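You operate a simulated robot arm through the tools that you are given. There is no shell and no other tool. Be economical: measure what you need, move in short steps, check, and stop when the job is done.

You are at the controls of a simulated two-armed robot. One attempt, no reset.

Task
On the top of the brown table, fold the blue towel in half, so that its two long edges meet.

Only the result counts: the job must be done as asked and must still hold three seconds after the hand-in. Knocking over, shifting, dropping, spilling or breaking anything else fails it. Flat cloth is picked up by pressing the open fingertips on it (5 to 10 N) and closing them slowly along it; thin cloth reads only 2 to 8 mm in the jaws.

Robot
Two 7-joint arms with two-finger grippers on one trunk, on a base that drives. Base frame: it is fixed to the floor where the robot stands at the start and does not move with it; the origin is under the middle of the robot, x ahead of it, y to its left, z up; the surface under the hand at the start is at about z = 0.74. Readings come in m, degrees, newtons and seconds.
The left shoulder is at the start at [0.078, 0.151, 0.938], the right one opposite. With the tool pointing down near the work surface each hand reaches from about 0.3 to 0.8 m from the robot's upright axis, wherever it stands, measured 20 degrees to its own side. Places, roughly: top of the brown table [0.7, -0.6, 0.7]. Payload 2.54 kg a hand.
Tool frame (each hand has its own): the origin (TCP) lies between the finger pads and is the grasp point; the fingertips stand 0.03 m ahead of it; z points along the fingers, y is the line along which they close. The gripper opens to 0.116 m. The gripper's body begins 0.095 m behind the TCP.
Orientation is told as [roll, pitch, yaw] about the base's x, y, z axes, in that order, counted from this pose: with the fingers straight down and closing along the base's y, the tool's x points along the base's -x, its y along +y and its z along -z.

Tools
- The arms move only by the tool move_arm. It takes "left_rows", "right_rows" or both (then of equal length, played together; a hand with none holds still); each is a list of rows, each a list of 7 numbers: the shift along the tool's x, y, z in cm, then the turn, a rotation vector about the tool's x, y, z in degrees, then the finger opening in cm, from 0 to 11.6. In form: [[x, y, z, ax, ay, az, claw], ...]. A call has 1 to 8 rows; each row shifts and turns the commanded pose from where the row before left it, along the tool's axes as they then stand. A row lasts 0.2 s, in which the tool goes at most 0.05 m and 8.6 degrees; a call with a longer step from one row to the next is refused whole, and so is a gripper value outside its range. Where a pose cannot be reached the arm comes as near as it can. A force on the tool above 40 N (or 10 N above the force at the start of the call, whichever is more), or a blocked arm, ends the call early, and 0.2 s more pass. The fingers move at their own pace (about 0.072 m/s each) and stop on an object; they squeeze with about 37 N. The grip force told is the motor's: it shows also when the fingers shut on nothing. Time passes only in rows, and 0.2 s behind the last, so rows that do not move let the fingers close. The reply holds the time, the measured pose of the TCP, the force on the tool along the base axes, the opening and the grip force, in the units named above and with some noise, with the torque about the TCP (base axes, N m) and any sound that the robot's microphone picked up, and new pictures: "pictures" is both (left out), scene, wrist or none (wrist: the cameras of the hands that moved).
- Cameras (640 x 400 px; columns grow to the right, rows downward): "scene" is now at [0.1532, -0.0304, 1.0631]; the picture's right is [-0.32, -0.95, 0.00], its down [-0.48, 0.16, -0.86] and it looks along [0.82, -0.28, -0.50] (base axes); focal length 230 px, centre (320, 200). "left" rides on the left gripper at [0.069, 0.015, -0.122] in its tool frame; the picture's right is [-0.21, 0.98, 0.00], its down [-0.83, -0.18, -0.53] and it looks along [-0.52, -0.12, 0.85] (tool axes); focal length 251 px, centre (320, 200). "right" rides on the right gripper at [0.069, -0.015, -0.122] in its tool frame; the picture's right is [0.21, 0.98, 0.00], its down [-0.83, 0.18, -0.53] and it looks along [-0.52, 0.11, 0.85] (tool axes); focal length 251 px, centre (320, 200). There is no depth. A picture from a camera that has moved, and an enlarged one, comes with that camera's place and axes in the base frame and with its lens.
- slide_trunk(by): slides the trunk up (or, below 0, down) by that many m; the arms and the scene camera ride with it, the base frame stays. It gives what a move gives, with no picture.
- roll_base(legs): drives the robot by 1 to 6 legs, each [ahead, left, turn to the left] in m, m and degrees, along the robot's own axes; the way and the turn of a leg run together, so that a leg with both is an arc; at most 1.5 m and 180 degrees a leg. The arms and the cameras ride along, it lands a little off, and it stops where it bumps. It gives what a move gives, and a new picture of the scene camera.
- turn_head(pan, tilt): turns the head with the scene camera to pan (to the left, within 80 degrees either way) and tilt (down, from -29 to 69), counted from straight ahead of the robot. It gives what a move gives, and a new picture of the scene camera.
- zoom(camera, box): a new picture of the part [left, top, right, bottom] of that camera's present view, enlarged. No time passes.
- finish_job(): hands the job in; it is judged then, once.

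Work in short steps. Places have to be worked out from the pictures, the camera data and where the tool is seen: move nearer, look again, correct. Check each grasp and each placing, and mend what went wrong. You have 120 turns and 260 pictures in all, those below and enlarged ones among them. Open the grippers and draw the arms clear of the work before you hand the job in, unless the task says otherwise; then end with one line.

The tools are called after ">>>" as name(argument=value, ...) on one line, values as JSON. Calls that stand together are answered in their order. move_arm: Moves the arms, as the interface text tells. Its arguments: {"type":"object","properties":{"left_rows":{"type":"array"},"right_rows":{"type":"array"},"pictures":{"type":"string","enum":["both","scene","wrist","none"]}},"required":[]} The other tools are called the same way: slide_trunk (by) slides the trunk up or down; roll_base (legs) drives the base; turn_head (pan, tilt) turns the head that bears the scene camera; zoom (camera, box) takes an enlarged picture of a part of a camera's view; finish_job () hands the job in.

At the start:

```text
time: 0.0
left_ee_pos: [0.5362, 0.0768, 0.9654]
left_ee_rot: [0.0, -0.1, 0.1]
left_ft_force: [-0.7, 0.4, 0.7]
left_moment: [-0.01, 0.02, -0.03]
left_finger_gap: 0.1161
left_grip_force: 0.0
right_ee_pos: [0.4207, -0.2361, 0.9727]
right_ee_rot: [0.1, 0.0, 0.0]
right_ft_force: [1.0, 0.6, 0.5]
right_moment: [0.0, 0.0, 0.03]
right_finger_gap: 0.1159
right_grip_force: 0.0
trunk travel left (down, up): [-0.175, 0.114]
robot x, y, heading: [0.0006, -0.0014, 0.1]
head pan, tilt: [-18.7, 30.3]
```

scene: 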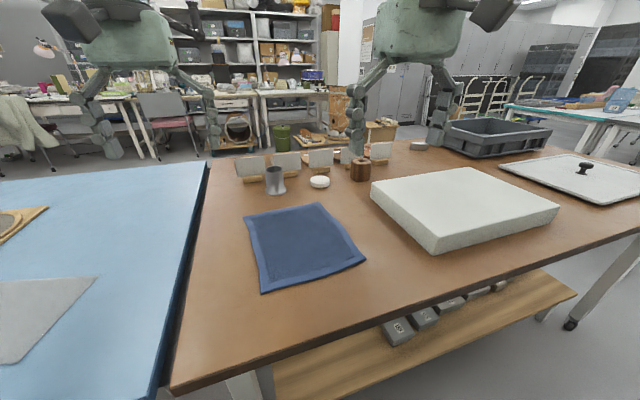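
right: 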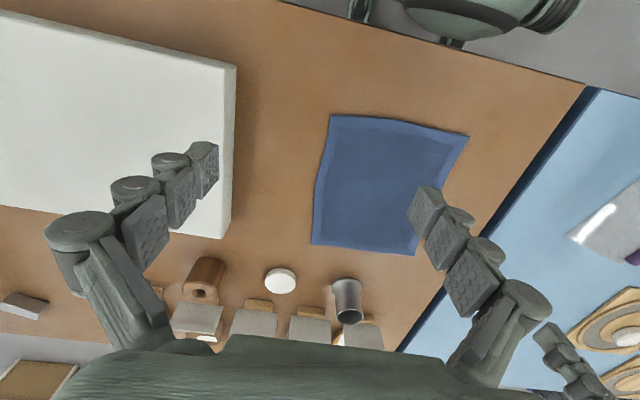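
left: 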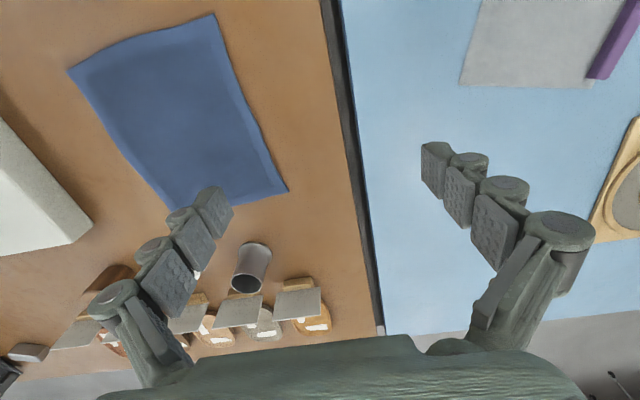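

The towel's corners work out at about A(0.655,0.00), B(0.667,-0.205), C(0.43,-0.22) and D(0.42,-0.02), with the table at z=0.74, so the long edges run along x. I plan to turn the robot right so both hands can take the left long edge, and first I look down for base clearance.

>>> turn_head(pan=20, tilt=69)

```text
time: 1.1
left_ee_pos: [0.5377, 0.0769, 0.9644]
left_ee_rot: [-0.1, 0.0, 0.1]
left_ft_force: [0.8, 0.6, 0.8]
left_moment: [0.01, 0.01, 0.03]
left_finger_gap: 0.1162
left_grip_force: 0.1
right_ee_pos: [0.4203, -0.2341, 0.9723]
right_ee_rot: [0.1, 0.0, 0.0]
right_ft_force: [0.2, 0.5, 0.2]
right_moment: [0.01, -0.03, 0.01]
right_finger_gap: 0.116
right_grip_force: 0.0
trunk travel left (down, up): [-0.175, 0.114]
robot x, y, heading: [0.002, -0.0011, 0.1]
head pan, tilt: [20.0, 68.8]
camera scene: at [0.1203, 0.0177, 1.0122], right [0.34, -0.94, 0.0], down [-0.88, -0.32, -0.36], along [0.34, 0.12, -0.93], focal length 230 px, centre (320, 200)
```

scene: 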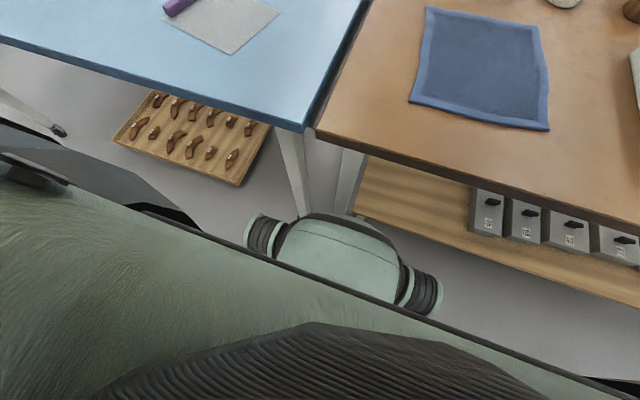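

The base front is close to the table but has room to turn. I drive a little left and then turn right by 35°.

>>> roll_base(legs=[[0, 0.14, 0], [0, 0, -35]])

>>> turn_head(pan=0, tilt=45)

```text
time: 4.5
left_ee_pos: [0.5151, 0.0063, 0.9651]
left_ee_rot: [0.0, 0.0, -23.9]
left_ft_force: [0.2, -0.4, 1.3]
left_moment: [-0.04, 0.0, 0.02]
left_finger_gap: 0.1159
left_grip_force: 0.1
right_ee_pos: [0.2826, -0.2318, 0.9734]
right_ee_rot: [0.1, 0.0, -24.0]
right_ft_force: [0.2, -0.6, 0.6]
right_moment: [0.03, -0.01, 0.01]
right_finger_gap: 0.1162
right_grip_force: 0.1
trunk travel left (down, up): [-0.175, 0.114]
robot x, y, heading: [-0.0069, 0.1531, -24.0]
head pan, tilt: [20.0, 68.8]
stopped in leg 2: the robot was blocked; the commanded pose is now the measured one
camera scene: at [0.1121, 0.1206, 1.0122], right [-0.07, -1.0, 0.0], down [-0.93, 0.07, -0.36], along [0.36, -0.03, -0.93], focal length 230 px, centre (320, 200)
```

scene: 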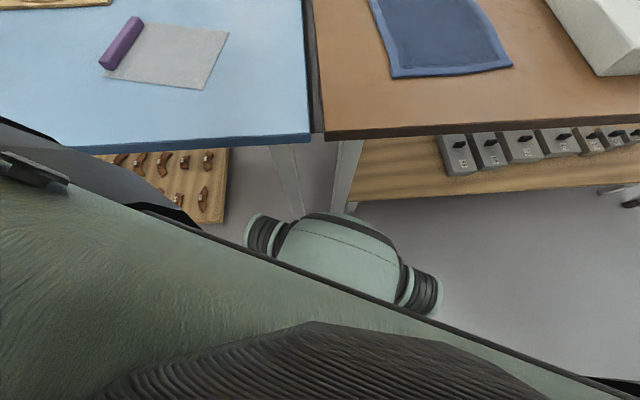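

```text
time: 5.4
left_ee_pos: [0.5165, 0.006, 0.9646]
left_ee_rot: [-0.1, 0.0, -23.9]
left_ft_force: [-0.6, 0.2, 0.0]
left_moment: [0.02, 0.02, -0.03]
left_finger_gap: 0.1161
left_grip_force: 0.0
right_ee_pos: [0.2831, -0.2308, 0.9738]
right_ee_rot: [0.0, 0.0, -24.0]
right_ft_force: [0.7, 0.6, -0.4]
right_moment: [0.0, -0.02, 0.02]
right_finger_gap: 0.1161
right_grip_force: 0.0
trunk travel left (down, up): [-0.175, 0.114]
robot x, y, heading: [-0.0045, 0.1545, -24.1]
head pan, tilt: [0.0, 45.0]
camera scene: at [0.1305, 0.0915, 1.041], right [-0.41, -0.91, 0.0], down [-0.65, 0.29, -0.71], along [0.65, -0.29, -0.71], focal length 230 px, centre (320, 200)
```

scene: 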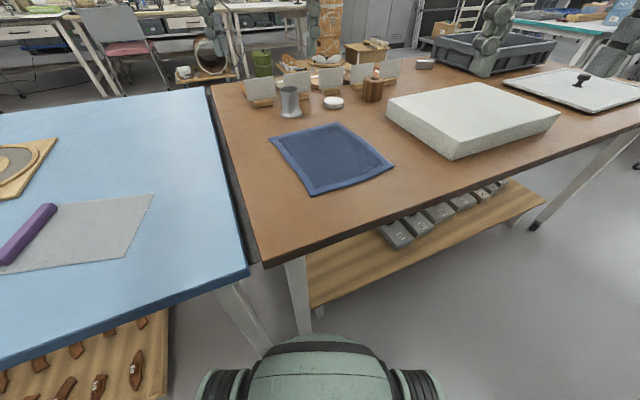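

The turn was blocked at -24° and nothing on the tables seems to have moved. I shift right 6 cm, away from the obstacle, so the left hand reaches the far corner more easily.

>>> roll_base(legs=[[0, -0.06, 0]])

```text
time: 6.6
left_ee_pos: [0.4917, -0.0484, 0.9639]
left_ee_rot: [0.0, 0.0, -23.9]
left_ft_force: [-0.2, 0.9, -0.1]
left_moment: [-0.01, 0.02, 0.0]
left_finger_gap: 0.116
left_grip_force: 0.2
right_ee_pos: [0.2592, -0.2858, 0.972]
right_ee_rot: [0.2, 0.0, -24.0]
right_ft_force: [-0.2, -0.1, -0.7]
right_moment: [0.01, 0.01, -0.01]
right_finger_gap: 0.1162
right_grip_force: 0.1
trunk travel left (down, up): [-0.175, 0.114]
robot x, y, heading: [-0.0291, 0.0967, -24.0]
head pan, tilt: [0.0, 45.0]
camera scene: at [0.1064, 0.0371, 1.041], right [-0.41, -0.91, 0.0], down [-0.65, 0.29, -0.71], along [0.65, -0.29, -0.71], focal length 230 px, centre (320, 200)
```

scene: 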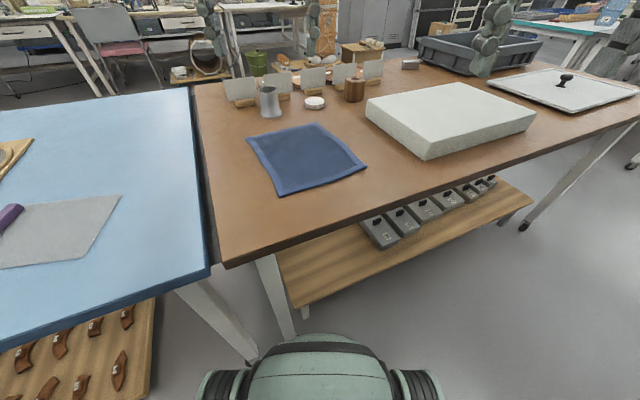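

Corner estimates agree from this viewpoint. I now turn both grippers by about +27° so their jaws close across the long edge, while coming down 8 cm.

>>> move_arm(left_rows=[[0, 0, 2, 0, 0, -6.8, 6], [0, 0, 2, 0, 0, -6.8, 6], [0, 0, 2, 0, 0, -6.8, 6], [0, 0, 2, 0, 0, -6.8, 6]], right_rows=[[0, 0, 2, 0, 0, -6.8, 6], [0, 0, 2, 0, 0, -6.8, 6], [0, 0, 2, 0, 0, -6.8, 6], [0, 0, 2, 0, 0, -6.8, 6]], pictures="none")

```text
time: 7.6
left_ee_pos: [0.4926, -0.0461, 0.8851]
left_ee_rot: [-0.2, 0.0, 3.4]
left_ft_force: [-0.1, 0.7, 1.5]
left_moment: [0.0, -0.01, 0.02]
left_finger_gap: 0.06
left_grip_force: 0.1
right_ee_pos: [0.2582, -0.2863, 0.892]
right_ee_rot: [0.1, -0.1, 3.3]
right_ft_force: [0.2, -0.7, -0.2]
right_moment: [-0.02, 0.0, 0.0]
right_finger_gap: 0.0597
right_grip_force: 0.0
trunk travel left (down, up): [-0.175, 0.114]
robot x, y, heading: [-0.0306, 0.099, -24.0]
head pan, tilt: [0.0, 45.0]
```

Both grippers sit at yaw 3.4°. I move them over the left long edge, left hand near the far corner and right hand near the near corner, stopping about 5 cm above the table.

>>> move_arm(left_rows=[[-1.87, 0.315, 0.75, 0, 0, 0, 4], [-1.87, 0.315, 0.75, 0, 0, 0, 4], [-1.87, 0.315, 0.75, 0, 0, 0, 4], [-1.87, 0.315, 0.75, 0, 0, 0, 4], [-1.87, 0.315, 0.75, 0, 0, 0, 4], [-1.87, 0.315, 0.75, 0, 0, 0, 4], [-1.87, 0.315, 0.75, 0, 0, 0, 4], [-1.87, 0.315, 0.75, 0, 0, 0, 4]], right_rows=[[-2.46, 3.15, 0.8, 0, 0, 0, 4], [-2.46, 3.15, 0.8, 0, 0, 0, 4], [-2.46, 3.15, 0.8, 0, 0, 0, 4], [-2.46, 3.15, 0.8, 0, 0, 0, 4], [-2.46, 3.15, 0.8, 0, 0, 0, 4], [-2.46, 3.15, 0.8, 0, 0, 0, 4], [-2.46, 3.15, 0.8, 0, 0, 0, 4], [-2.46, 3.15, 0.8, 0, 0, 0, 4]])

```text
time: 9.4
left_ee_pos: [0.6415, -0.0155, 0.8253]
left_ee_rot: [0.0, 0.0, 3.3]
left_ft_force: [0.8, 0.1, 0.1]
left_moment: [-0.01, 0.02, 0.0]
left_finger_gap: 0.04
left_grip_force: 0.1
right_ee_pos: [0.359, -0.1449, 0.8566]
right_ee_rot: [0.2, -0.1, 3.2]
right_ft_force: [-0.3, 0.2, 0.8]
right_moment: [-0.01, 0.01, 0.02]
right_finger_gap: 0.0402
right_grip_force: 0.1
right hand out of reach, approached as far as the arm can: row 5, 6, 7, 8
trunk travel left (down, up): [-0.175, 0.114]
robot x, y, heading: [-0.03, 0.0958, -23.7]
head pan, tilt: [0.0, 45.0]
camera scene: at [0.1065, 0.0372, 1.041], right [-0.41, -0.91, 0.0], down [-0.65, 0.29, -0.71], along [0.65, -0.29, -0.71], focal length 230 px, centre (320, 200)
camera right: at [0.2903, -0.1636, 0.9797], right [-0.27, 0.96, 0.0], down [0.81, 0.23, 0.54], along [0.52, 0.15, -0.84], focal length 251 px, centre (320, 200)
camera left: at [0.5716, -0.0022, 0.9479], right [0.16, 0.99, 0.0], down [0.84, -0.13, 0.53], along [0.53, -0.08, -0.85], focal length 251 px, centre (320, 200)
```

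scene: 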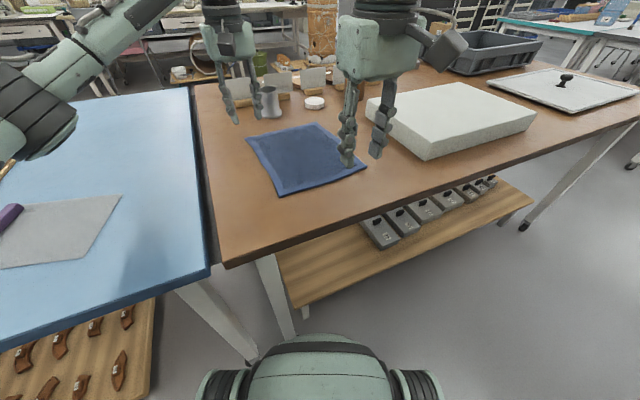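
right: 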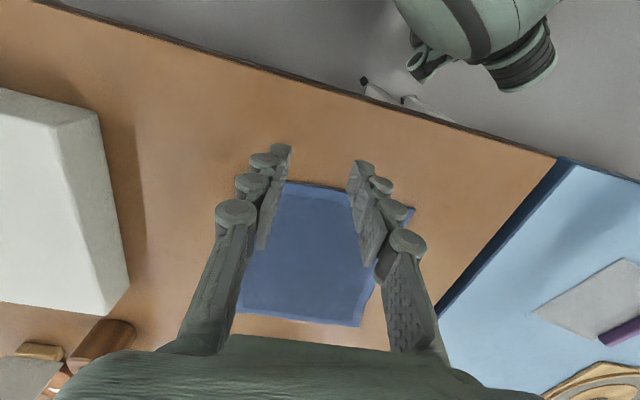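
left: 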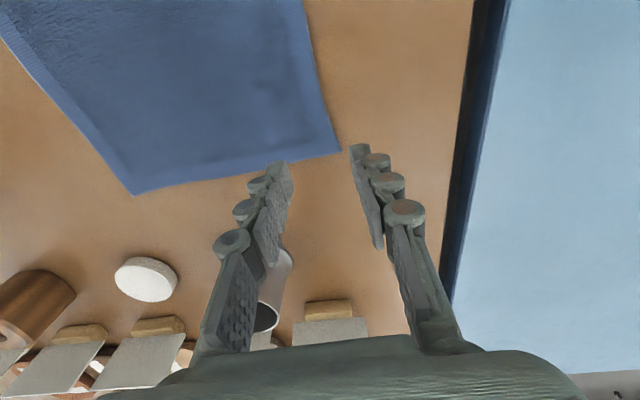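

The right hand could not cross to the near-left corner at this yaw. I turn it back by 27° (natural for the arm) and test the reach again.

>>> move_arm(right_rows=[[0, 0, 0, 0, 0, 8, 4], [0, 0, 0, 0, 0, 8, 4], [0, 0, 0, 0, 0, 8, 4], [-1, 2.5, 0, 0, 0, 8, 4], [-1, 2.5, 0, 0, 0, 8, 4], [-1, 2.5, 0, 0, 0, 0, 4], [-1, 2.5, 0, 0, 0, 0, 4], [-1, 2.5, 0, 0, 0, 0, 4]], pictures="none")

```text
time: 11.2
left_ee_pos: [0.6415, -0.0133, 0.8256]
left_ee_rot: [-0.1, 0.1, 3.3]
left_ft_force: [0.6, -0.5, -0.1]
left_moment: [-0.04, -0.02, 0.0]
left_finger_gap: 0.0398
left_grip_force: 0.0
right_ee_pos: [0.3564, -0.1425, 0.8527]
right_ee_rot: [0.3, 0.1, -26.2]
right_ft_force: [0.6, 0.7, -0.8]
right_moment: [0.01, 0.0, 0.0]
right_finger_gap: 0.04
right_grip_force: 0.0
right hand out of reach, approached as far as the arm can: row 4, 5, 6, 7, 8
trunk travel left (down, up): [-0.175, 0.114]
robot x, y, heading: [-0.0297, 0.0972, -23.8]
head pan, tilt: [0.0, 45.0]
```

The limit is how far the right arm can cross the robot's middle, so I switch to heading 0 with the base slightly left of the towel, and will drive the base sideways as part of the fold. First I raise the hands, then turn back.

>>> move_arm(left_rows=[[0, 0, -4, 0, 0, 0, 4], [0, 0, -4, 0, 0, 0, 4]], right_rows=[[0, 0, -4, 0, 0, 0, 4], [0, 0, -4, 0, 0, 0, 4]], pictures="none")

>>> roll_base(legs=[[0, 0, 24], [0.03, -0.005, 0]])

```text
time: 11.8
left_ee_pos: [0.6406, -0.0143, 0.9054]
left_ee_rot: [0.0, 0.0, 3.4]
left_ft_force: [-0.2, -1.0, 0.7]
left_moment: [0.02, -0.04, 0.01]
left_finger_gap: 0.0399
left_grip_force: 0.2
right_ee_pos: [0.3494, -0.153, 0.9307]
right_ee_rot: [0.4, -0.1, -26.3]
right_ft_force: [1.7, -0.1, 0.5]
right_moment: [-0.03, -0.03, 0.01]
right_finger_gap: 0.04
right_grip_force: 0.1
right hand out of reach, approached as far as the arm can: row 1, 2
trunk travel left (down, up): [-0.175, 0.114]
robot x, y, heading: [-0.0289, 0.0966, -24.1]
head pan, tilt: [0.0, 45.0]
```

```text
time: 13.9
left_ee_pos: [0.659, 0.2629, 0.9036]
left_ee_rot: [0.0, 0.1, 27.3]
left_ft_force: [0.9, 0.8, -0.5]
left_moment: [-0.01, 0.03, 0.01]
left_finger_gap: 0.0401
left_grip_force: 0.1
right_ee_pos: [0.451, 0.0201, 0.9306]
right_ee_rot: [0.4, 0.1, -2.2]
right_ft_force: [-0.2, 0.8, -0.6]
right_moment: [0.04, 0.05, 0.02]
right_finger_gap: 0.0402
right_grip_force: 0.1
trunk travel left (down, up): [-0.175, 0.114]
robot x, y, heading: [-0.0028, 0.0961, 0.0]
head pan, tilt: [0.0, 45.0]
camera scene: at [0.1498, 0.0931, 1.0409], right [0.0, -1.0, 0.0], down [-0.71, 0.0, -0.71], along [0.71, 0.0, -0.71], focal length 230 px, centre (320, 200)
```

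scene: 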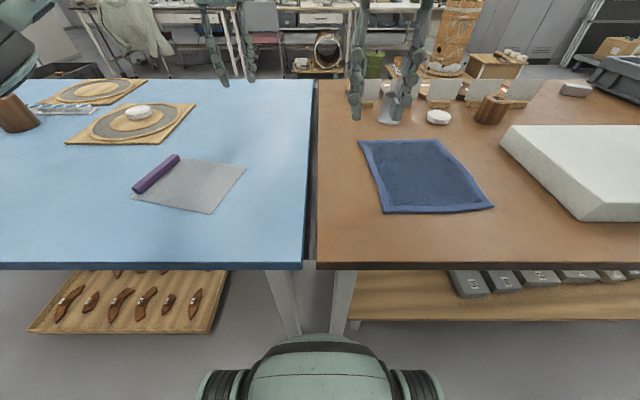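

At heading 0 the towel corners check out within about 1 cm. I bring the left hand back with its yaw corrected, and put the right hand over the near end of the edge.

>>> move_arm(left_rows=[[0, 0, 0, 0, 0, 8, 4], [0, 0, 0, 0, 0, 8, 4], [0, 0, 0, 0, 0, 8, 4], [0.6, -4.5, 0, 0, 0, 0, 4], [0.6, -4.5, 0, 0, 0, 0, 4], [0.6, -4.5, 0, 0, 0, 0, 4], [0.6, -4.5, 0, 0, 0, 0, 4], [0.6, -4.5, 1, 0, 0, 0, 4]], right_rows=[[0, 0, 0, 0, 0, -5.6, 4], [0.2, -1.1, 0, 0, 0, 0, 4], [0.2, -1.1, 0, 0, 0, 0, 4], [0.2, -1.1, 0, 0, 0, 0, 4], [0.2, -1, 2, 0, 0, 0, 4], [0, 0, 2, 0, 0, 0, 4], [0, 0, 2, 0, 0, 0, 4], [0, 0, 2, 0, 0, 0, 4]], pictures="none")

>>> move_arm(left_rows=[[0.3, -2.4, 2, 0, 0, 0, 4], [0.2, -2.4, 2, 0, 0, 0, 4], [0, 0, 2, 0, 0, 0, 4], [0, 0, 1, 0, 0, 0, 4]], right_rows=[[0, 0, 2, 0, 0, 0, 4], [0, 0, 0.5, 0, 0, 0, 4], [0, 0, 0, 0, 0, 0, 4], [0, 0, 0, 0, 0, 0, 4]])

```text
time: 15.7
left_ee_pos: [0.6433, 0.0354, 0.8952]
left_ee_rot: [-0.1, 0.0, 3.4]
left_ft_force: [-0.3, -1.0, -0.3]
left_moment: [-0.04, -0.01, 0.0]
left_finger_gap: 0.04
left_grip_force: 0.1
right_ee_pos: [0.4447, -0.0231, 0.8492]
right_ee_rot: [0.4, -0.1, 3.3]
right_ft_force: [1.4, 0.0, 0.8]
right_moment: [0.03, -0.01, -0.02]
right_finger_gap: 0.04
right_grip_force: 0.1
trunk travel left (down, up): [-0.175, 0.114]
robot x, y, heading: [-0.0038, 0.0943, 0.1]
head pan, tilt: [0.0, 45.0]
```

```text
time: 16.7
left_ee_pos: [0.6405, -0.0112, 0.8245]
left_ee_rot: [0.0, 0.0, 3.3]
left_ft_force: [-0.5, -0.2, -0.1]
left_moment: [-0.01, 0.01, -0.01]
left_finger_gap: 0.0398
left_grip_force: 0.1
right_ee_pos: [0.4462, -0.0231, 0.8242]
right_ee_rot: [0.4, -0.1, 3.4]
right_ft_force: [-0.2, -0.1, 0.0]
right_moment: [0.03, -0.04, -0.02]
right_finger_gap: 0.0399
right_grip_force: 0.0
trunk travel left (down, up): [-0.175, 0.114]
robot x, y, heading: [0.0018, 0.0973, -0.3]
head pan, tilt: [0.0, 45.0]
camera scene: at [0.1494, 0.0931, 1.041], right [0.0, -1.0, 0.0], down [-0.71, 0.0, -0.71], along [0.71, 0.0, -0.71], focal length 230 px, centre (320, 200)
camera right: at [0.376, -0.0422, 0.9474], right [-0.27, 0.96, 0.01], down [0.81, 0.23, 0.54], along [0.52, 0.15, -0.84], focal length 251 px, centre (320, 200)
camera left: at [0.5708, 0.0002, 0.9476], right [0.16, 0.99, 0.0], down [0.83, -0.13, 0.53], along [0.53, -0.08, -0.85], focal length 251 px, centre (320, 200)
```

scene: 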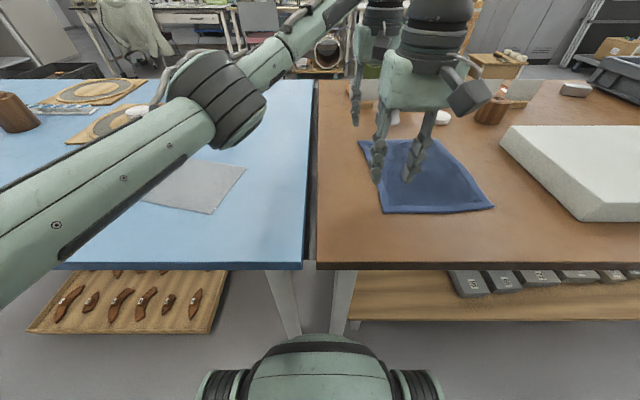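
right: 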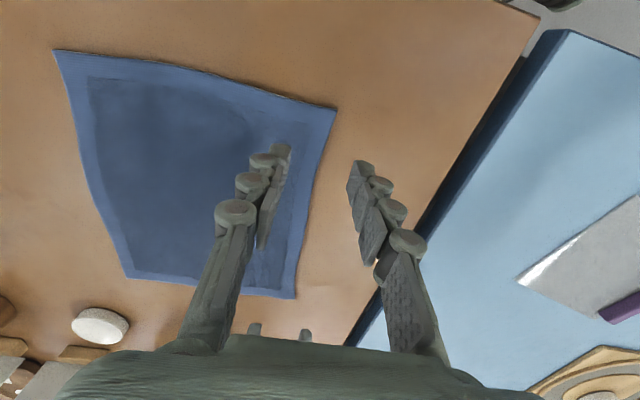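
left: 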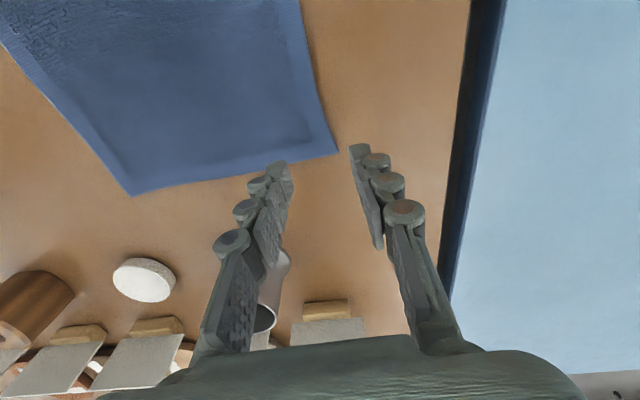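

The wrist views put the edge from D(0.417,-0.017) to A(0.657,0.004). I trim the hands outward slightly so one finger lands just outside the edge and the other on the cloth, and descend to just above contact.

>>> move_arm(left_rows=[[0, 0.8, 1.5, 0, 0, 0, 4], [0, 0, 1.7, 0, 0, 0, 4], [0, 0, 1.6, 0, 0, 0, 4]], right_rows=[[0, 0.3, 1.5, 0, 0, 0, 4], [0, 0, 1.7, 0, 0, 0, 4], [0, 0, 1.6, 0, 0, 0, 4]], pictures="wrist")

```text
time: 17.5
left_ee_pos: [0.6408, -0.0028, 0.7772]
left_ee_rot: [-0.1, 0.0, 3.3]
left_ft_force: [-1.4, -0.2, 0.8]
left_moment: [-0.01, 0.0, -0.02]
left_finger_gap: 0.0401
left_grip_force: 0.1
right_ee_pos: [0.4453, -0.0205, 0.7765]
right_ee_rot: [0.4, -0.1, 3.3]
right_ft_force: [0.0, 0.1, -0.3]
right_moment: [0.0, 0.0, -0.02]
right_finger_gap: 0.0399
right_grip_force: 0.0
trunk travel left (down, up): [-0.175, 0.114]
robot x, y, heading: [0.0009, 0.0943, -0.1]
head pan, tilt: [0.0, 45.0]
camera right: at [0.376, -0.04, 0.8985], right [-0.27, 0.96, 0.01], down [0.81, 0.22, 0.54], along [0.52, 0.15, -0.84], focal length 251 px, centre (320, 200)
camera left: at [0.5698, 0.0093, 0.8996], right [0.16, 0.99, 0.0], down [0.83, -0.13, 0.53], along [0.53, -0.09, -0.85], focal length 251 px, centre (320, 200)
```

right: 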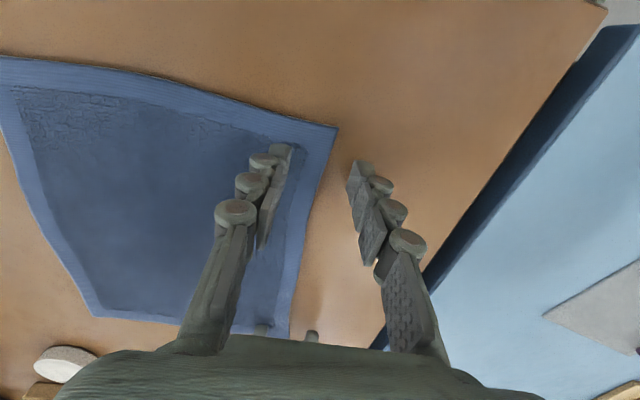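
left: 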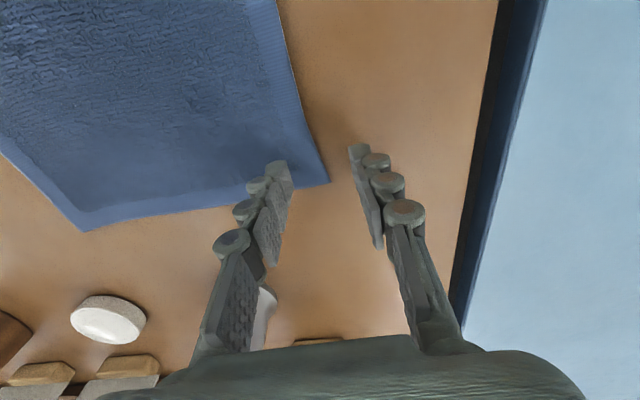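

Both fingers straddle the edge correctly. I nudge the left hand a few mm inward and lower both in small steps until they press lightly.

>>> move_arm(left_rows=[[0.6, -0.4, 0.3, 0, 0, 0, 4], [0, 0, 0.3, 0, 0, 0, 4], [0, 0, 0.2, 0, 0, 0, 4]], right_rows=[[0, 0, 0.3, 0, 0, 0, 4], [0, 0, 0.2, 0, 0, 0, 4], [0, 0, 0.2, 0, 0, 0, 4]], pictures="none")

```text
time: 18.3
left_ee_pos: [0.6335, -0.0074, 0.7708]
left_ee_rot: [-0.2, -0.4, 3.3]
left_ft_force: [2.8, -0.9, 10.7]
left_moment: [-0.33, -0.03, 0.07]
left_finger_gap: 0.0417
left_grip_force: 0.7
right_ee_pos: [0.4445, -0.0202, 0.7719]
right_ee_rot: [0.3, -0.4, 3.3]
right_ft_force: [-2.2, -3.9, 12.7]
right_moment: [-0.4, 0.05, -0.03]
right_finger_gap: 0.042
right_grip_force: 1.6
trunk travel left (down, up): [-0.175, 0.114]
robot x, y, heading: [-0.0028, 0.097, 0.1]
head pan, tilt: [0.0, 45.0]
```

Both hands touch with 11–13 N, slightly high. I ease up by 1 mm and close slowly along the cloth.

>>> move_arm(left_rows=[[0, 0, -0.1, 0, 0, 0, 4], [0, 0, 0, 0, 0, 0, 3.5], [0, 0, 0, 0, 0, 0, 3], [0, 0, 0, 0, 0, 0, 2.5], [0, 0, 0, 0, 0, 0, 2], [0, 0, 0, 0, 0, 0, 1.4], [0, 0, 0, 0, 0, 0, 0.8], [0, 0, 0, 0, 0, 0, 0.2]], right_rows=[[0, 0, -0.1, 0, 0, 0, 4], [0, 0, 0, 0, 0, 0, 3.5], [0, 0, 0, 0, 0, 0, 3], [0, 0, 0, 0, 0, 0, 2.5], [0, 0, 0, 0, 0, 0, 2], [0, 0, 0, 0, 0, 0, 1.4], [0, 0, 0, 0, 0, 0, 0.8], [0, 0, 0, 0, 0, 0, 0.2]])

```text
time: 20.1
left_ee_pos: [0.6318, -0.0066, 0.771]
left_ee_rot: [-0.1, -0.2, 3.4]
left_ft_force: [-1.7, 1.7, 13.8]
left_moment: [-0.07, 0.05, -0.01]
left_finger_gap: 0.0037
left_grip_force: 32.7
right_ee_pos: [0.4435, -0.0202, 0.7716]
right_ee_rot: [0.3, -0.3, 3.2]
right_ft_force: [0.0, 0.2, 2.7]
right_moment: [-0.07, 0.01, -0.02]
right_finger_gap: 0.0041
right_grip_force: 32.6
trunk travel left (down, up): [-0.175, 0.114]
robot x, y, heading: [0.0004, 0.095, -0.0]
head pan, tilt: [0.0, 45.0]
camera scene: at [0.1481, 0.0935, 1.0413], right [0.0, -1.0, 0.0], down [-0.71, 0.0, -0.71], along [0.71, 0.0, -0.71], focal length 230 px, centre (320, 200)
camera right: at [0.3751, -0.0391, 0.8941], right [-0.27, 0.96, 0.01], down [0.81, 0.23, 0.54], along [0.52, 0.15, -0.84], focal length 251 px, centre (320, 200)
camera left: at [0.5628, 0.0052, 0.8931], right [0.16, 0.99, 0.0], down [0.83, -0.13, 0.54], along [0.53, -0.08, -0.84], focal length 251 px, centre (320, 200)
```

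scene: 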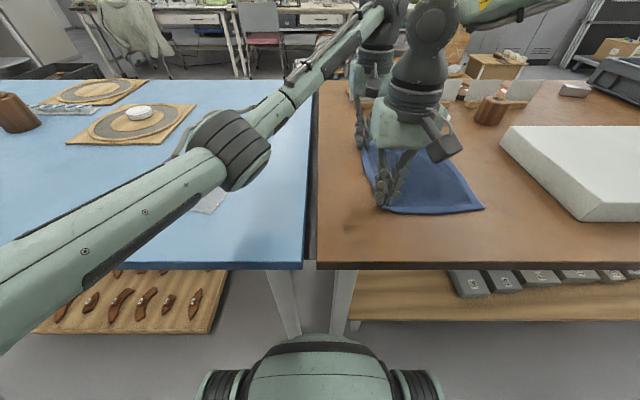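
right: 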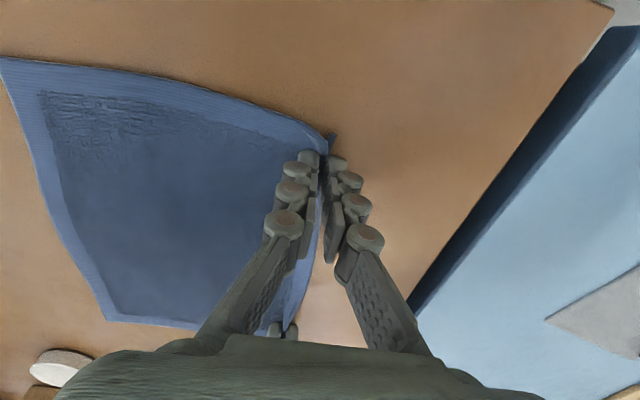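
left: 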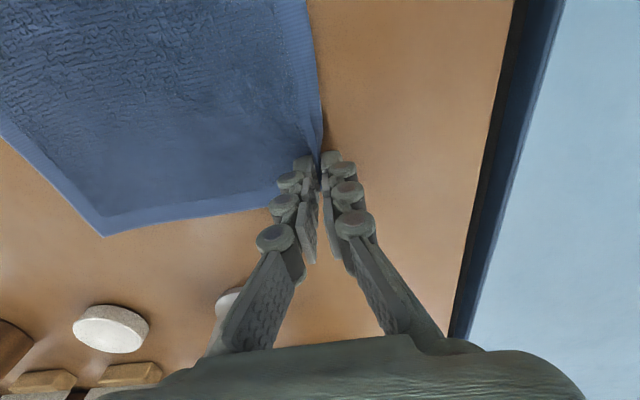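

The edge stands pinched in both jaws (about 4 mm of cloth each). I lift it diagonally, 7 cm up and 3 cm inward, keeping the hands together.

>>> move_arm(left_rows=[[0, 0, -1.5, 0, 0, 0, 0], [0, -0.5, -1.5, 0, 0, 0, 0], [0, -0.7, -1.5, 0, 0, 0, 0], [0, -0.9, -1.5, 0, 0, 0, 0], [0, -0.9, -1, 0, 0, 0, 0]], right_rows=[[0, 0, -1.5, 0, 0, 0, 0], [0, -0.5, -1.5, 0, 0, 0, 0], [0, -0.7, -1.5, 0, 0, 0, 0], [0, -0.9, -1.5, 0, 0, 0, 0], [0, -0.9, -1, 0, 0, 0, 0]])

```text
time: 21.3
left_ee_pos: [0.6362, -0.0367, 0.8402]
left_ee_rot: [0.0, -0.1, 3.2]
left_ft_force: [0.5, -0.5, 0.3]
left_moment: [-0.05, 0.03, 0.02]
left_finger_gap: 0.0035
left_grip_force: 32.5
right_ee_pos: [0.446, -0.049, 0.8418]
right_ee_rot: [0.4, -0.1, 3.3]
right_ft_force: [0.6, -0.1, -0.2]
right_moment: [-0.02, 0.01, -0.02]
right_finger_gap: 0.0041
right_grip_force: 33.1
trunk travel left (down, up): [-0.175, 0.114]
robot x, y, heading: [-0.0023, 0.0972, -0.3]
head pan, tilt: [0.0, 45.0]
camera scene: at [0.1492, 0.093, 1.041], right [0.0, -1.0, 0.0], down [-0.71, 0.0, -0.71], along [0.71, 0.0, -0.71], focal length 230 px, centre (320, 200)
camera right: at [0.3775, -0.0694, 0.963], right [-0.27, 0.96, 0.01], down [0.81, 0.23, 0.54], along [0.52, 0.15, -0.84], focal length 251 px, centre (320, 200)
camera left: at [0.5659, -0.0249, 0.9635], right [0.16, 0.99, 0.0], down [0.83, -0.13, 0.53], along [0.53, -0.08, -0.84], focal length 251 px, centre (320, 200)
```

scene: 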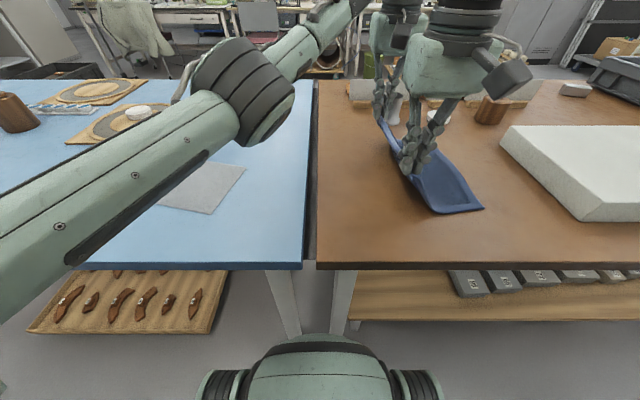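
right: 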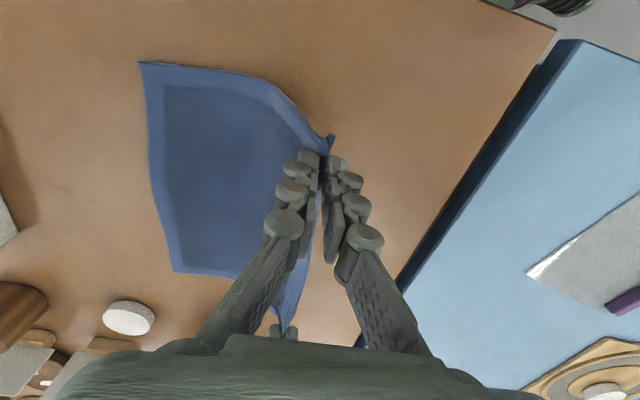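
left: 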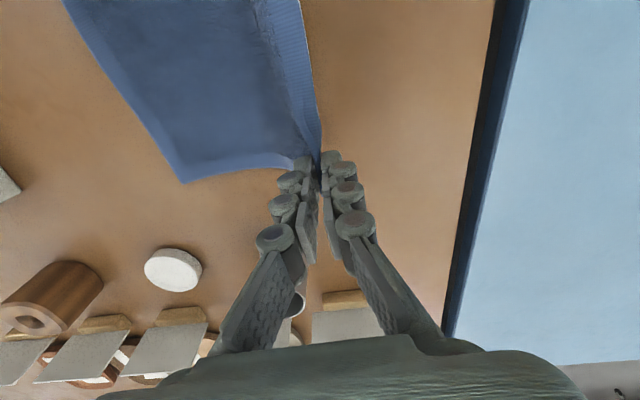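

The grip is firm and the edge is lifted evenly; the opposite edge lies on the line (0.43,-0.200) to (0.668,-0.181). I drive the base 10 cm to the right, carrying the edge past the fold line.

>>> roll_base(legs=[[0, -0.1, 0]])

```text
time: 23.0
left_ee_pos: [0.6361, -0.1349, 0.8412]
left_ee_rot: [-0.1, 0.0, 3.6]
left_ft_force: [-0.4, -0.2, -0.3]
left_moment: [-0.05, 0.04, -0.02]
left_finger_gap: 0.0033
left_grip_force: 32.4
right_ee_pos: [0.4465, -0.1484, 0.8407]
right_ee_rot: [0.4, -0.1, 3.2]
right_ft_force: [-0.5, -0.4, -0.8]
right_moment: [-0.05, -0.01, -0.02]
right_finger_gap: 0.0038
right_grip_force: 32.6
trunk travel left (down, up): [-0.175, 0.114]
robot x, y, heading: [0.0007, -0.0065, 0.4]
head pan, tilt: [0.0, 45.0]
camera scene: at [0.1496, -0.0068, 1.041], right [0.0, -1.0, 0.0], down [-0.71, 0.0, -0.71], along [0.71, 0.0, -0.71], focal length 230 px, centre (320, 200)
```

scene: 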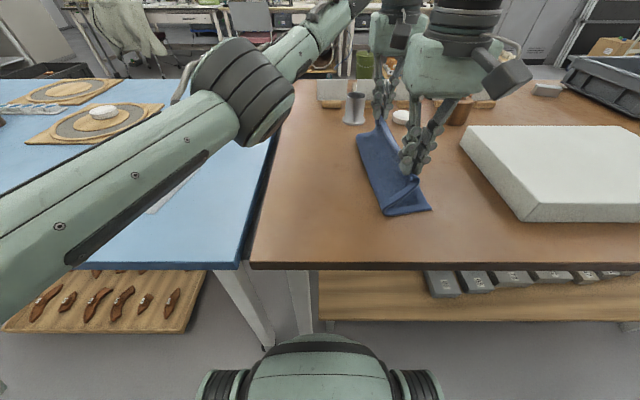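

The fold has come over neatly. Now I lower to about 3.5 cm above the table while tilting both hands 35°, bodies leaning away from the fold, so the pinched edge will lie down outward on release.

>>> move_arm(left_rows=[[-0.1, -0.34, 0.82, -7, 0, 0, 0], [-0.1, -0.44, 0.77, -7, 0, 0, 0], [-0.1, -0.53, 0.71, -7, 0, 0, 0], [-0.1, -0.61, 0.64, -7, 0, 0, 0], [-0.1, -0.69, 0.56, -7, 0, 0, 0]], right_rows=[[-0.1, -0.34, 0.82, -7, 0, 0, 0], [-0.1, -0.44, 0.77, -7, 0, 0, 0], [-0.1, -0.53, 0.71, -7, 0, 0, 0], [-0.1, -0.61, 0.64, -7, 0, 0, 0], [-0.1, -0.69, 0.56, -7, 0, 0, 0]])

```text
time: 24.2
left_ee_pos: [0.6251, -0.0907, 0.7818]
left_ee_rot: [26.6, -2.9, 3.8]
left_ft_force: [0.2, -0.4, 1.4]
left_moment: [-0.12, 0.01, 0.01]
left_finger_gap: 0.0032
left_grip_force: 32.0
left hand out of reach, approached as far as the arm can: row 1, 2, 3, 4, 5
right_ee_pos: [0.4527, -0.1662, 0.7976]
right_ee_rot: [35.5, -0.1, 3.3]
right_ft_force: [0.4, 0.6, 0.0]
right_moment: [-0.04, -0.02, 0.01]
right_finger_gap: 0.0036
right_grip_force: 32.3
trunk travel left (down, up): [-0.175, 0.114]
robot x, y, heading: [0.0031, -0.0016, 0.2]
head pan, tilt: [0.0, 45.0]
camera scene: at [0.1502, -0.0069, 1.0409], right [0.0, -1.0, 0.0], down [-0.71, 0.0, -0.71], along [0.71, 0.0, -0.71], focal length 230 px, centre (320, 200)
camera right: at [0.3883, -0.2519, 0.8903], right [-0.26, 0.78, 0.57], down [0.83, -0.11, 0.54], along [0.49, 0.61, -0.62], focal length 251 px, centre (320, 200)
camera left: at [0.5522, -0.1364, 0.8949], right [0.13, 0.88, 0.45], down [0.83, -0.35, 0.44], along [0.54, 0.31, -0.78], focal length 251 px, centre (320, 200)
```

scene: 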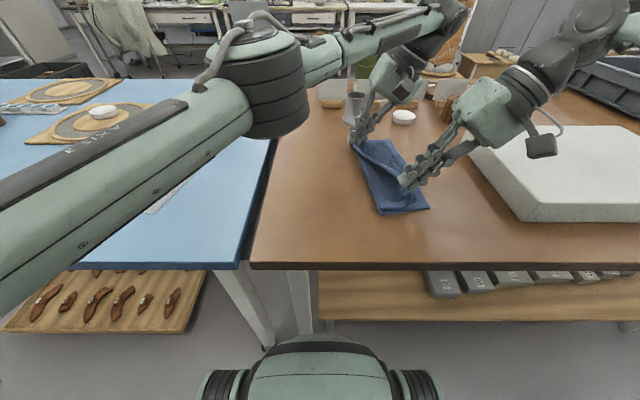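
right: 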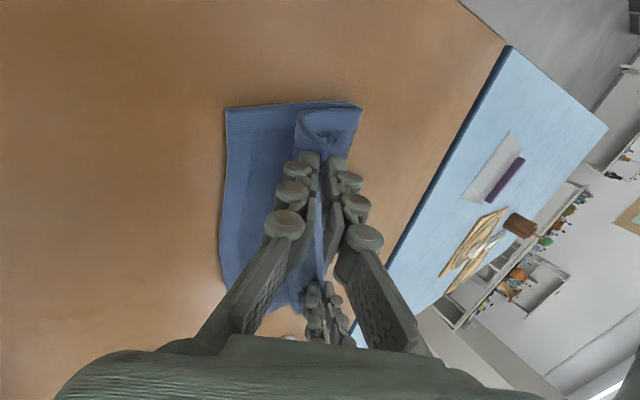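
left: 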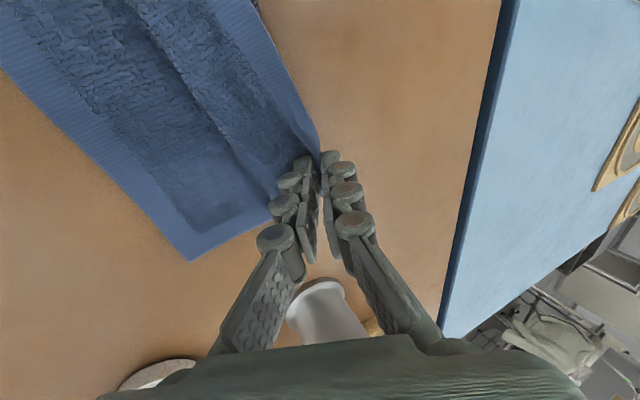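

The left arm ran out of reach with the tilt and lagged behind; the cloth is still held. I back the right hand 5 cm to match it, then drive the base 9 cm right so both arms are comfortable.

>>> move_arm(right_rows=[[0, 1.55, 0.7, 0, 0, 0, 0], [0, 1.55, 0.7, 0, 0, 0, 0], [0, 1.55, 0.7, 0, 0, 0, 0]], pictures="none")

>>> roll_base(legs=[[0, -0.09, 0]])

```text
time: 25.0
left_ee_pos: [0.6241, -0.0907, 0.7825]
left_ee_rot: [26.6, -2.8, 3.7]
left_ft_force: [0.4, 0.0, 0.3]
left_moment: [-0.03, 0.0, -0.06]
left_finger_gap: 0.0032
left_grip_force: 32.4
right_ee_pos: [0.4479, -0.116, 0.8101]
right_ee_rot: [35.4, -0.1, 3.5]
right_ft_force: [0.4, 0.1, -1.0]
right_moment: [-0.06, -0.03, -0.02]
right_finger_gap: 0.0033
right_grip_force: 32.8
trunk travel left (down, up): [-0.175, 0.114]
robot x, y, heading: [-0.0001, -0.0064, 0.3]
head pan, tilt: [0.0, 45.0]
```

```text
time: 26.5
left_ee_pos: [0.6244, -0.1829, 0.7826]
left_ee_rot: [26.7, -2.8, 3.7]
left_ft_force: [0.0, -0.5, 0.7]
left_moment: [0.0, 0.0, -0.08]
left_finger_gap: 0.0036
left_grip_force: 33.5
right_ee_pos: [0.4483, -0.2072, 0.8076]
right_ee_rot: [35.4, -0.1, 3.4]
right_ft_force: [-0.7, 0.5, -0.2]
right_moment: [-0.08, -0.01, 0.02]
right_finger_gap: 0.0036
right_grip_force: 32.7
trunk travel left (down, up): [-0.175, 0.114]
robot x, y, heading: [-0.0005, -0.0964, -0.2]
head pan, tilt: [0.0, 45.0]
camera scene: at [0.1498, -0.0982, 1.041], right [0.0, -1.0, 0.0], down [-0.71, 0.0, -0.71], along [0.71, 0.0, -0.71], focal length 230 px, centre (320, 200)
```

scene: 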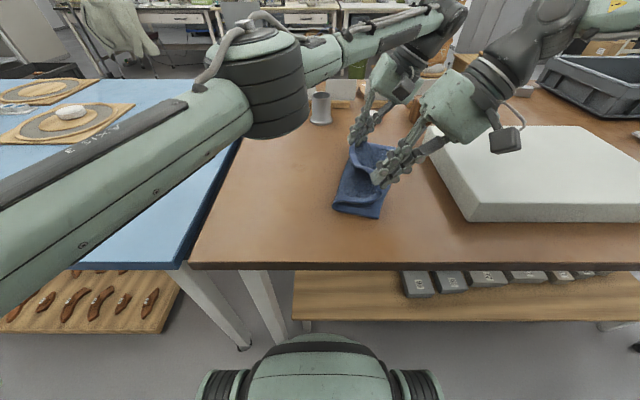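

The hands are now close to target. I look at both wrist views before lowering.

>>> zoom(camera="right", box=[160, 40, 480, 340])

>>> zoom(camera="left", box=[0, 0, 640, 400])

>>> zoom(camera="scene", box=[290, 100, 470, 240])

```text
1.33 times, centred on (320, 190) of right
camera zoom: at [0.384, -0.2936, 0.9001], right [-0.26, 0.78, 0.56], down [0.83, -0.11, 0.54], along [0.49, 0.61, -0.62], focal length 335 px, centre (320, 213)
```

zoom: 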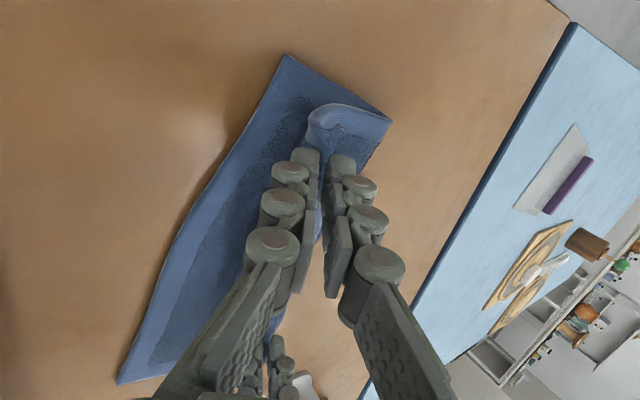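

```text
1.00 times, centred on (320, 200) of left (not enlarged: the box is as wide or as high as the picture)
camera zoom: at [0.5519, -0.2279, 0.8953], right [0.13, 0.88, 0.45], down [0.83, -0.35, 0.44], along [0.54, 0.31, -0.78], focal length 251 px, centre (320, 200)
```

zoom: 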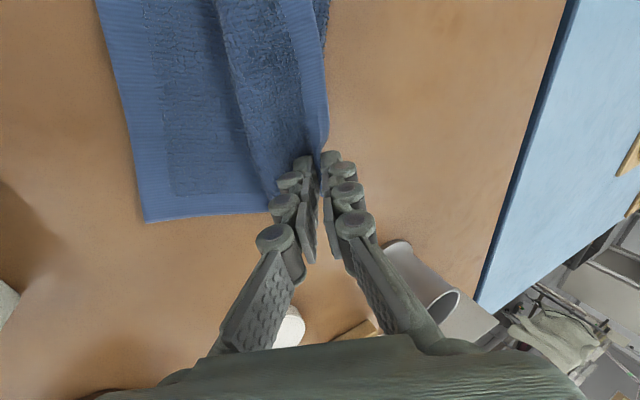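

```text
2.86 times, centred on (380, 170) of scene
camera zoom: at [0.1498, -0.0982, 1.041], right [0.0, -1.0, 0.0], down [-0.71, 0.0, -0.71], along [0.71, 0.0, -0.71], focal length 656 px, centre (149, 286)
```

zoom: 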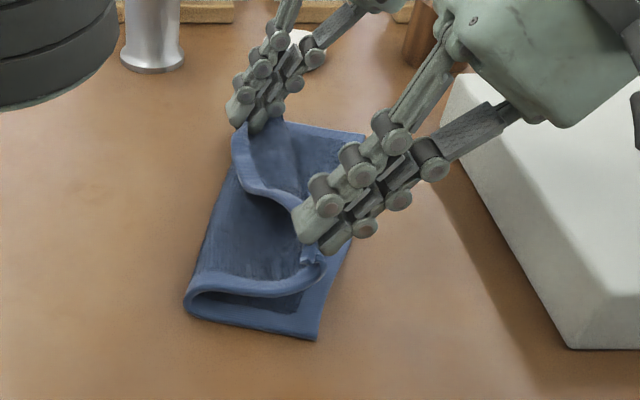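

The towel's lower layer was dragged round by about 20° by the left hand: its free edge now runs from C(0.407,-0.198) to B(0.63,-0.279), so the fold must follow that line. I place the right hand's corner on C first, turning its yaw to match, then deal with the left.

>>> move_arm(right_rows=[[0.4, 0, 0, 0, -3.9, 5.45, 0], [0.4, 0, 0, 0, -3.9, 5.45, 0], [0.4, 0, 0, 0, -3.9, 5.45, 0]], pictures="none")

```text
time: 27.3
left_ee_pos: [0.6248, -0.1823, 0.782]
left_ee_rot: [26.6, -2.8, 3.8]
left_ft_force: [0.0, 0.7, -0.2]
left_moment: [-0.04, 0.03, -0.04]
left_finger_gap: 0.0035
left_grip_force: 32.8
right_ee_pos: [0.4363, -0.2063, 0.8088]
right_ee_rot: [35.3, -0.3, -16.7]
right_ft_force: [-0.8, 0.1, -0.5]
right_moment: [-0.03, -0.05, 0.05]
right_finger_gap: 0.0037
right_grip_force: 32.3
trunk travel left (down, up): [-0.175, 0.114]
robot x, y, heading: [-0.0002, -0.0941, -0.0]
head pan, tilt: [0.0, 45.0]
```

Right yaw is −17° and its tip is over the right spot. I lower it to about the lower layer.

>>> move_arm(right_rows=[[0, -0.6, 0.85, 0, 0, 0, 0], [0, -0.6, 0.85, 0, 0, 0, 0], [0, -0.6, 0.85, 0, 0, 0, 0]])

>>> zoom(camera="scene", box=[290, 100, 470, 240])

```text
time: 28.1
left_ee_pos: [0.6248, -0.1828, 0.782]
left_ee_rot: [26.6, -2.8, 3.8]
left_ft_force: [0.2, 0.7, 1.1]
left_moment: [-0.04, -0.01, -0.02]
left_finger_gap: 0.0035
left_grip_force: 32.5
right_ee_pos: [0.4362, -0.2064, 0.7786]
right_ee_rot: [35.4, -0.2, -16.7]
right_ft_force: [1.2, 0.4, 0.8]
right_moment: [-0.01, -0.04, 0.05]
right_finger_gap: 0.0033
right_grip_force: 32.3
trunk travel left (down, up): [-0.175, 0.114]
robot x, y, heading: [-0.0004, -0.0997, 0.1]
head pan, tilt: [0.0, 45.0]
camera scene: at [0.1497, -0.0981, 1.0411], right [0.0, -1.0, 0.0], down [-0.71, 0.0, -0.71], along [0.71, 0.0, -0.71], focal length 230 px, centre (320, 200)
camera right: at [0.3455, -0.2659, 0.8689], right [0.02, 0.82, 0.57], down [0.74, -0.39, 0.54], along [0.67, 0.41, -0.62], focal length 251 px, centre (320, 200)
```

scene: 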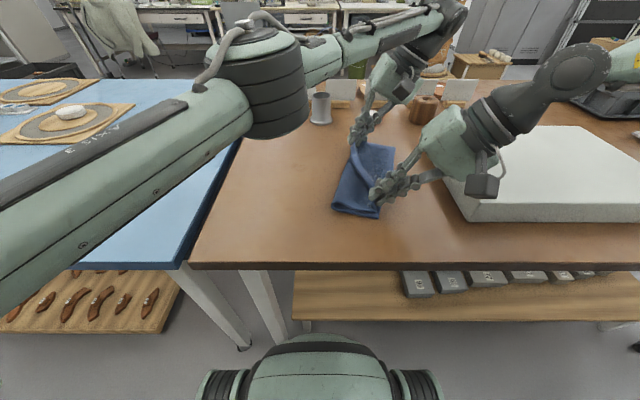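
right: 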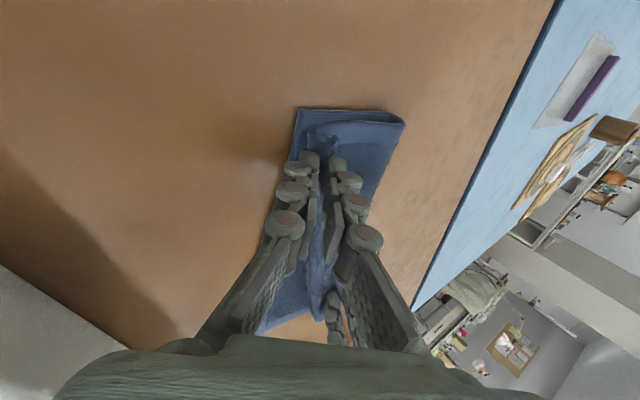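

```text
2.86 times, centred on (380, 170) of scene
camera zoom: at [0.1497, -0.0981, 1.0411], right [0.0, -1.0, 0.0], down [-0.71, 0.0, -0.71], along [0.71, 0.0, -0.71], focal length 656 px, centre (149, 286)
```

zoom: 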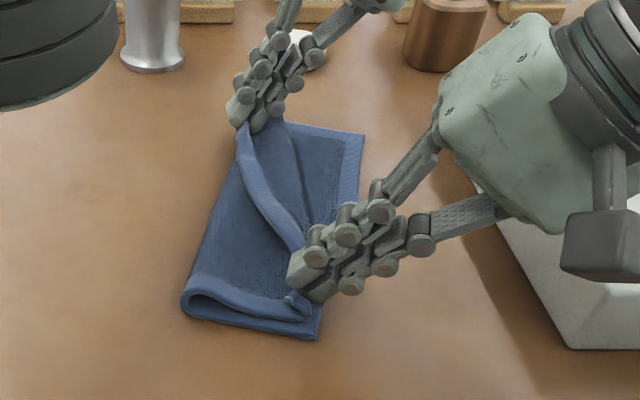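

The right corner sits nicely over C and still pins it. Now I bring the left hand upright (its tilt was what limited reach) and across toward the B corner with matching yaw.

>>> move_arm(left_rows=[[0, -0.3, -0.3, 6.7, 0, 0, 0], [0, -0.3, -0.3, 6.7, 0, 0, 0], [0, -0.3, -0.3, 6.7, 0, 0, 0], [0, -0.3, -0.2, 6.5, 0, 0, 0], [0.1, -1.2, 0, 0, 0, 5, 0], [0.1, -1.2, 0, 0, 0, 5, 0]])

```text
time: 29.5
left_ee_pos: [0.6232, -0.2211, 0.789]
left_ee_rot: [0.5, -2.8, -6.1]
left_ft_force: [-0.8, 0.1, -0.2]
left_moment: [0.06, -0.03, 0.07]
left_finger_gap: 0.0041
left_grip_force: 33.4
right_ee_pos: [0.436, -0.2075, 0.7798]
right_ee_rot: [35.5, -0.3, -16.7]
right_ft_force: [-0.2, 0.0, 0.9]
right_moment: [-0.04, -0.05, 0.07]
right_finger_gap: 0.0032
right_grip_force: 32.3
trunk travel left (down, up): [-0.175, 0.114]
robot x, y, heading: [0.0009, -0.098, 0.1]
head pan, tilt: [0.0, 45.0]
camera scene: at [0.1497, -0.0982, 1.0411], right [0.0, -1.0, 0.0], down [-0.71, 0.0, -0.71], along [0.71, 0.0, -0.71], focal length 230 px, centre (320, 200)
camera left: at [0.5497, -0.1984, 0.9086], right [0.32, 0.95, 0.02], down [0.77, -0.27, 0.57], along [0.55, -0.17, -0.82], focal length 251 px, centre (320, 200)
```

scene: 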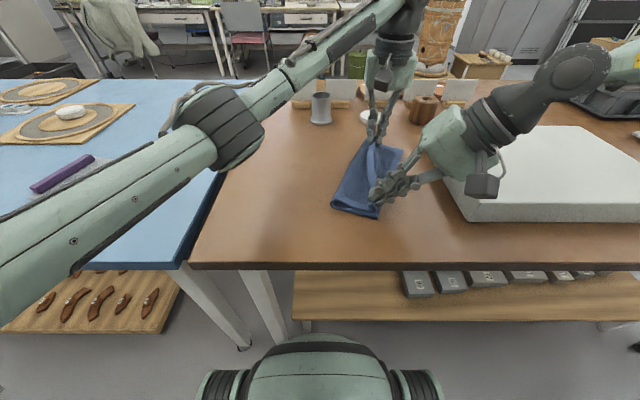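
left: 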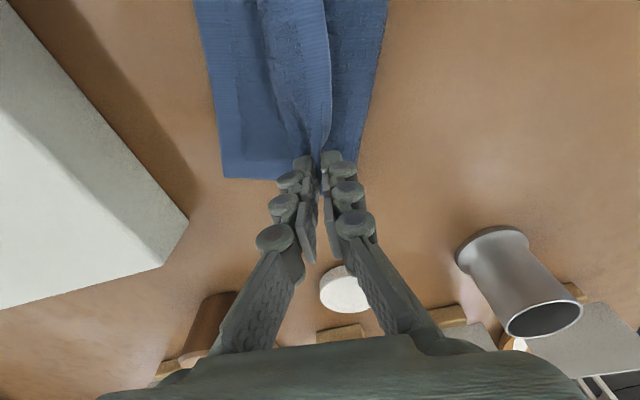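

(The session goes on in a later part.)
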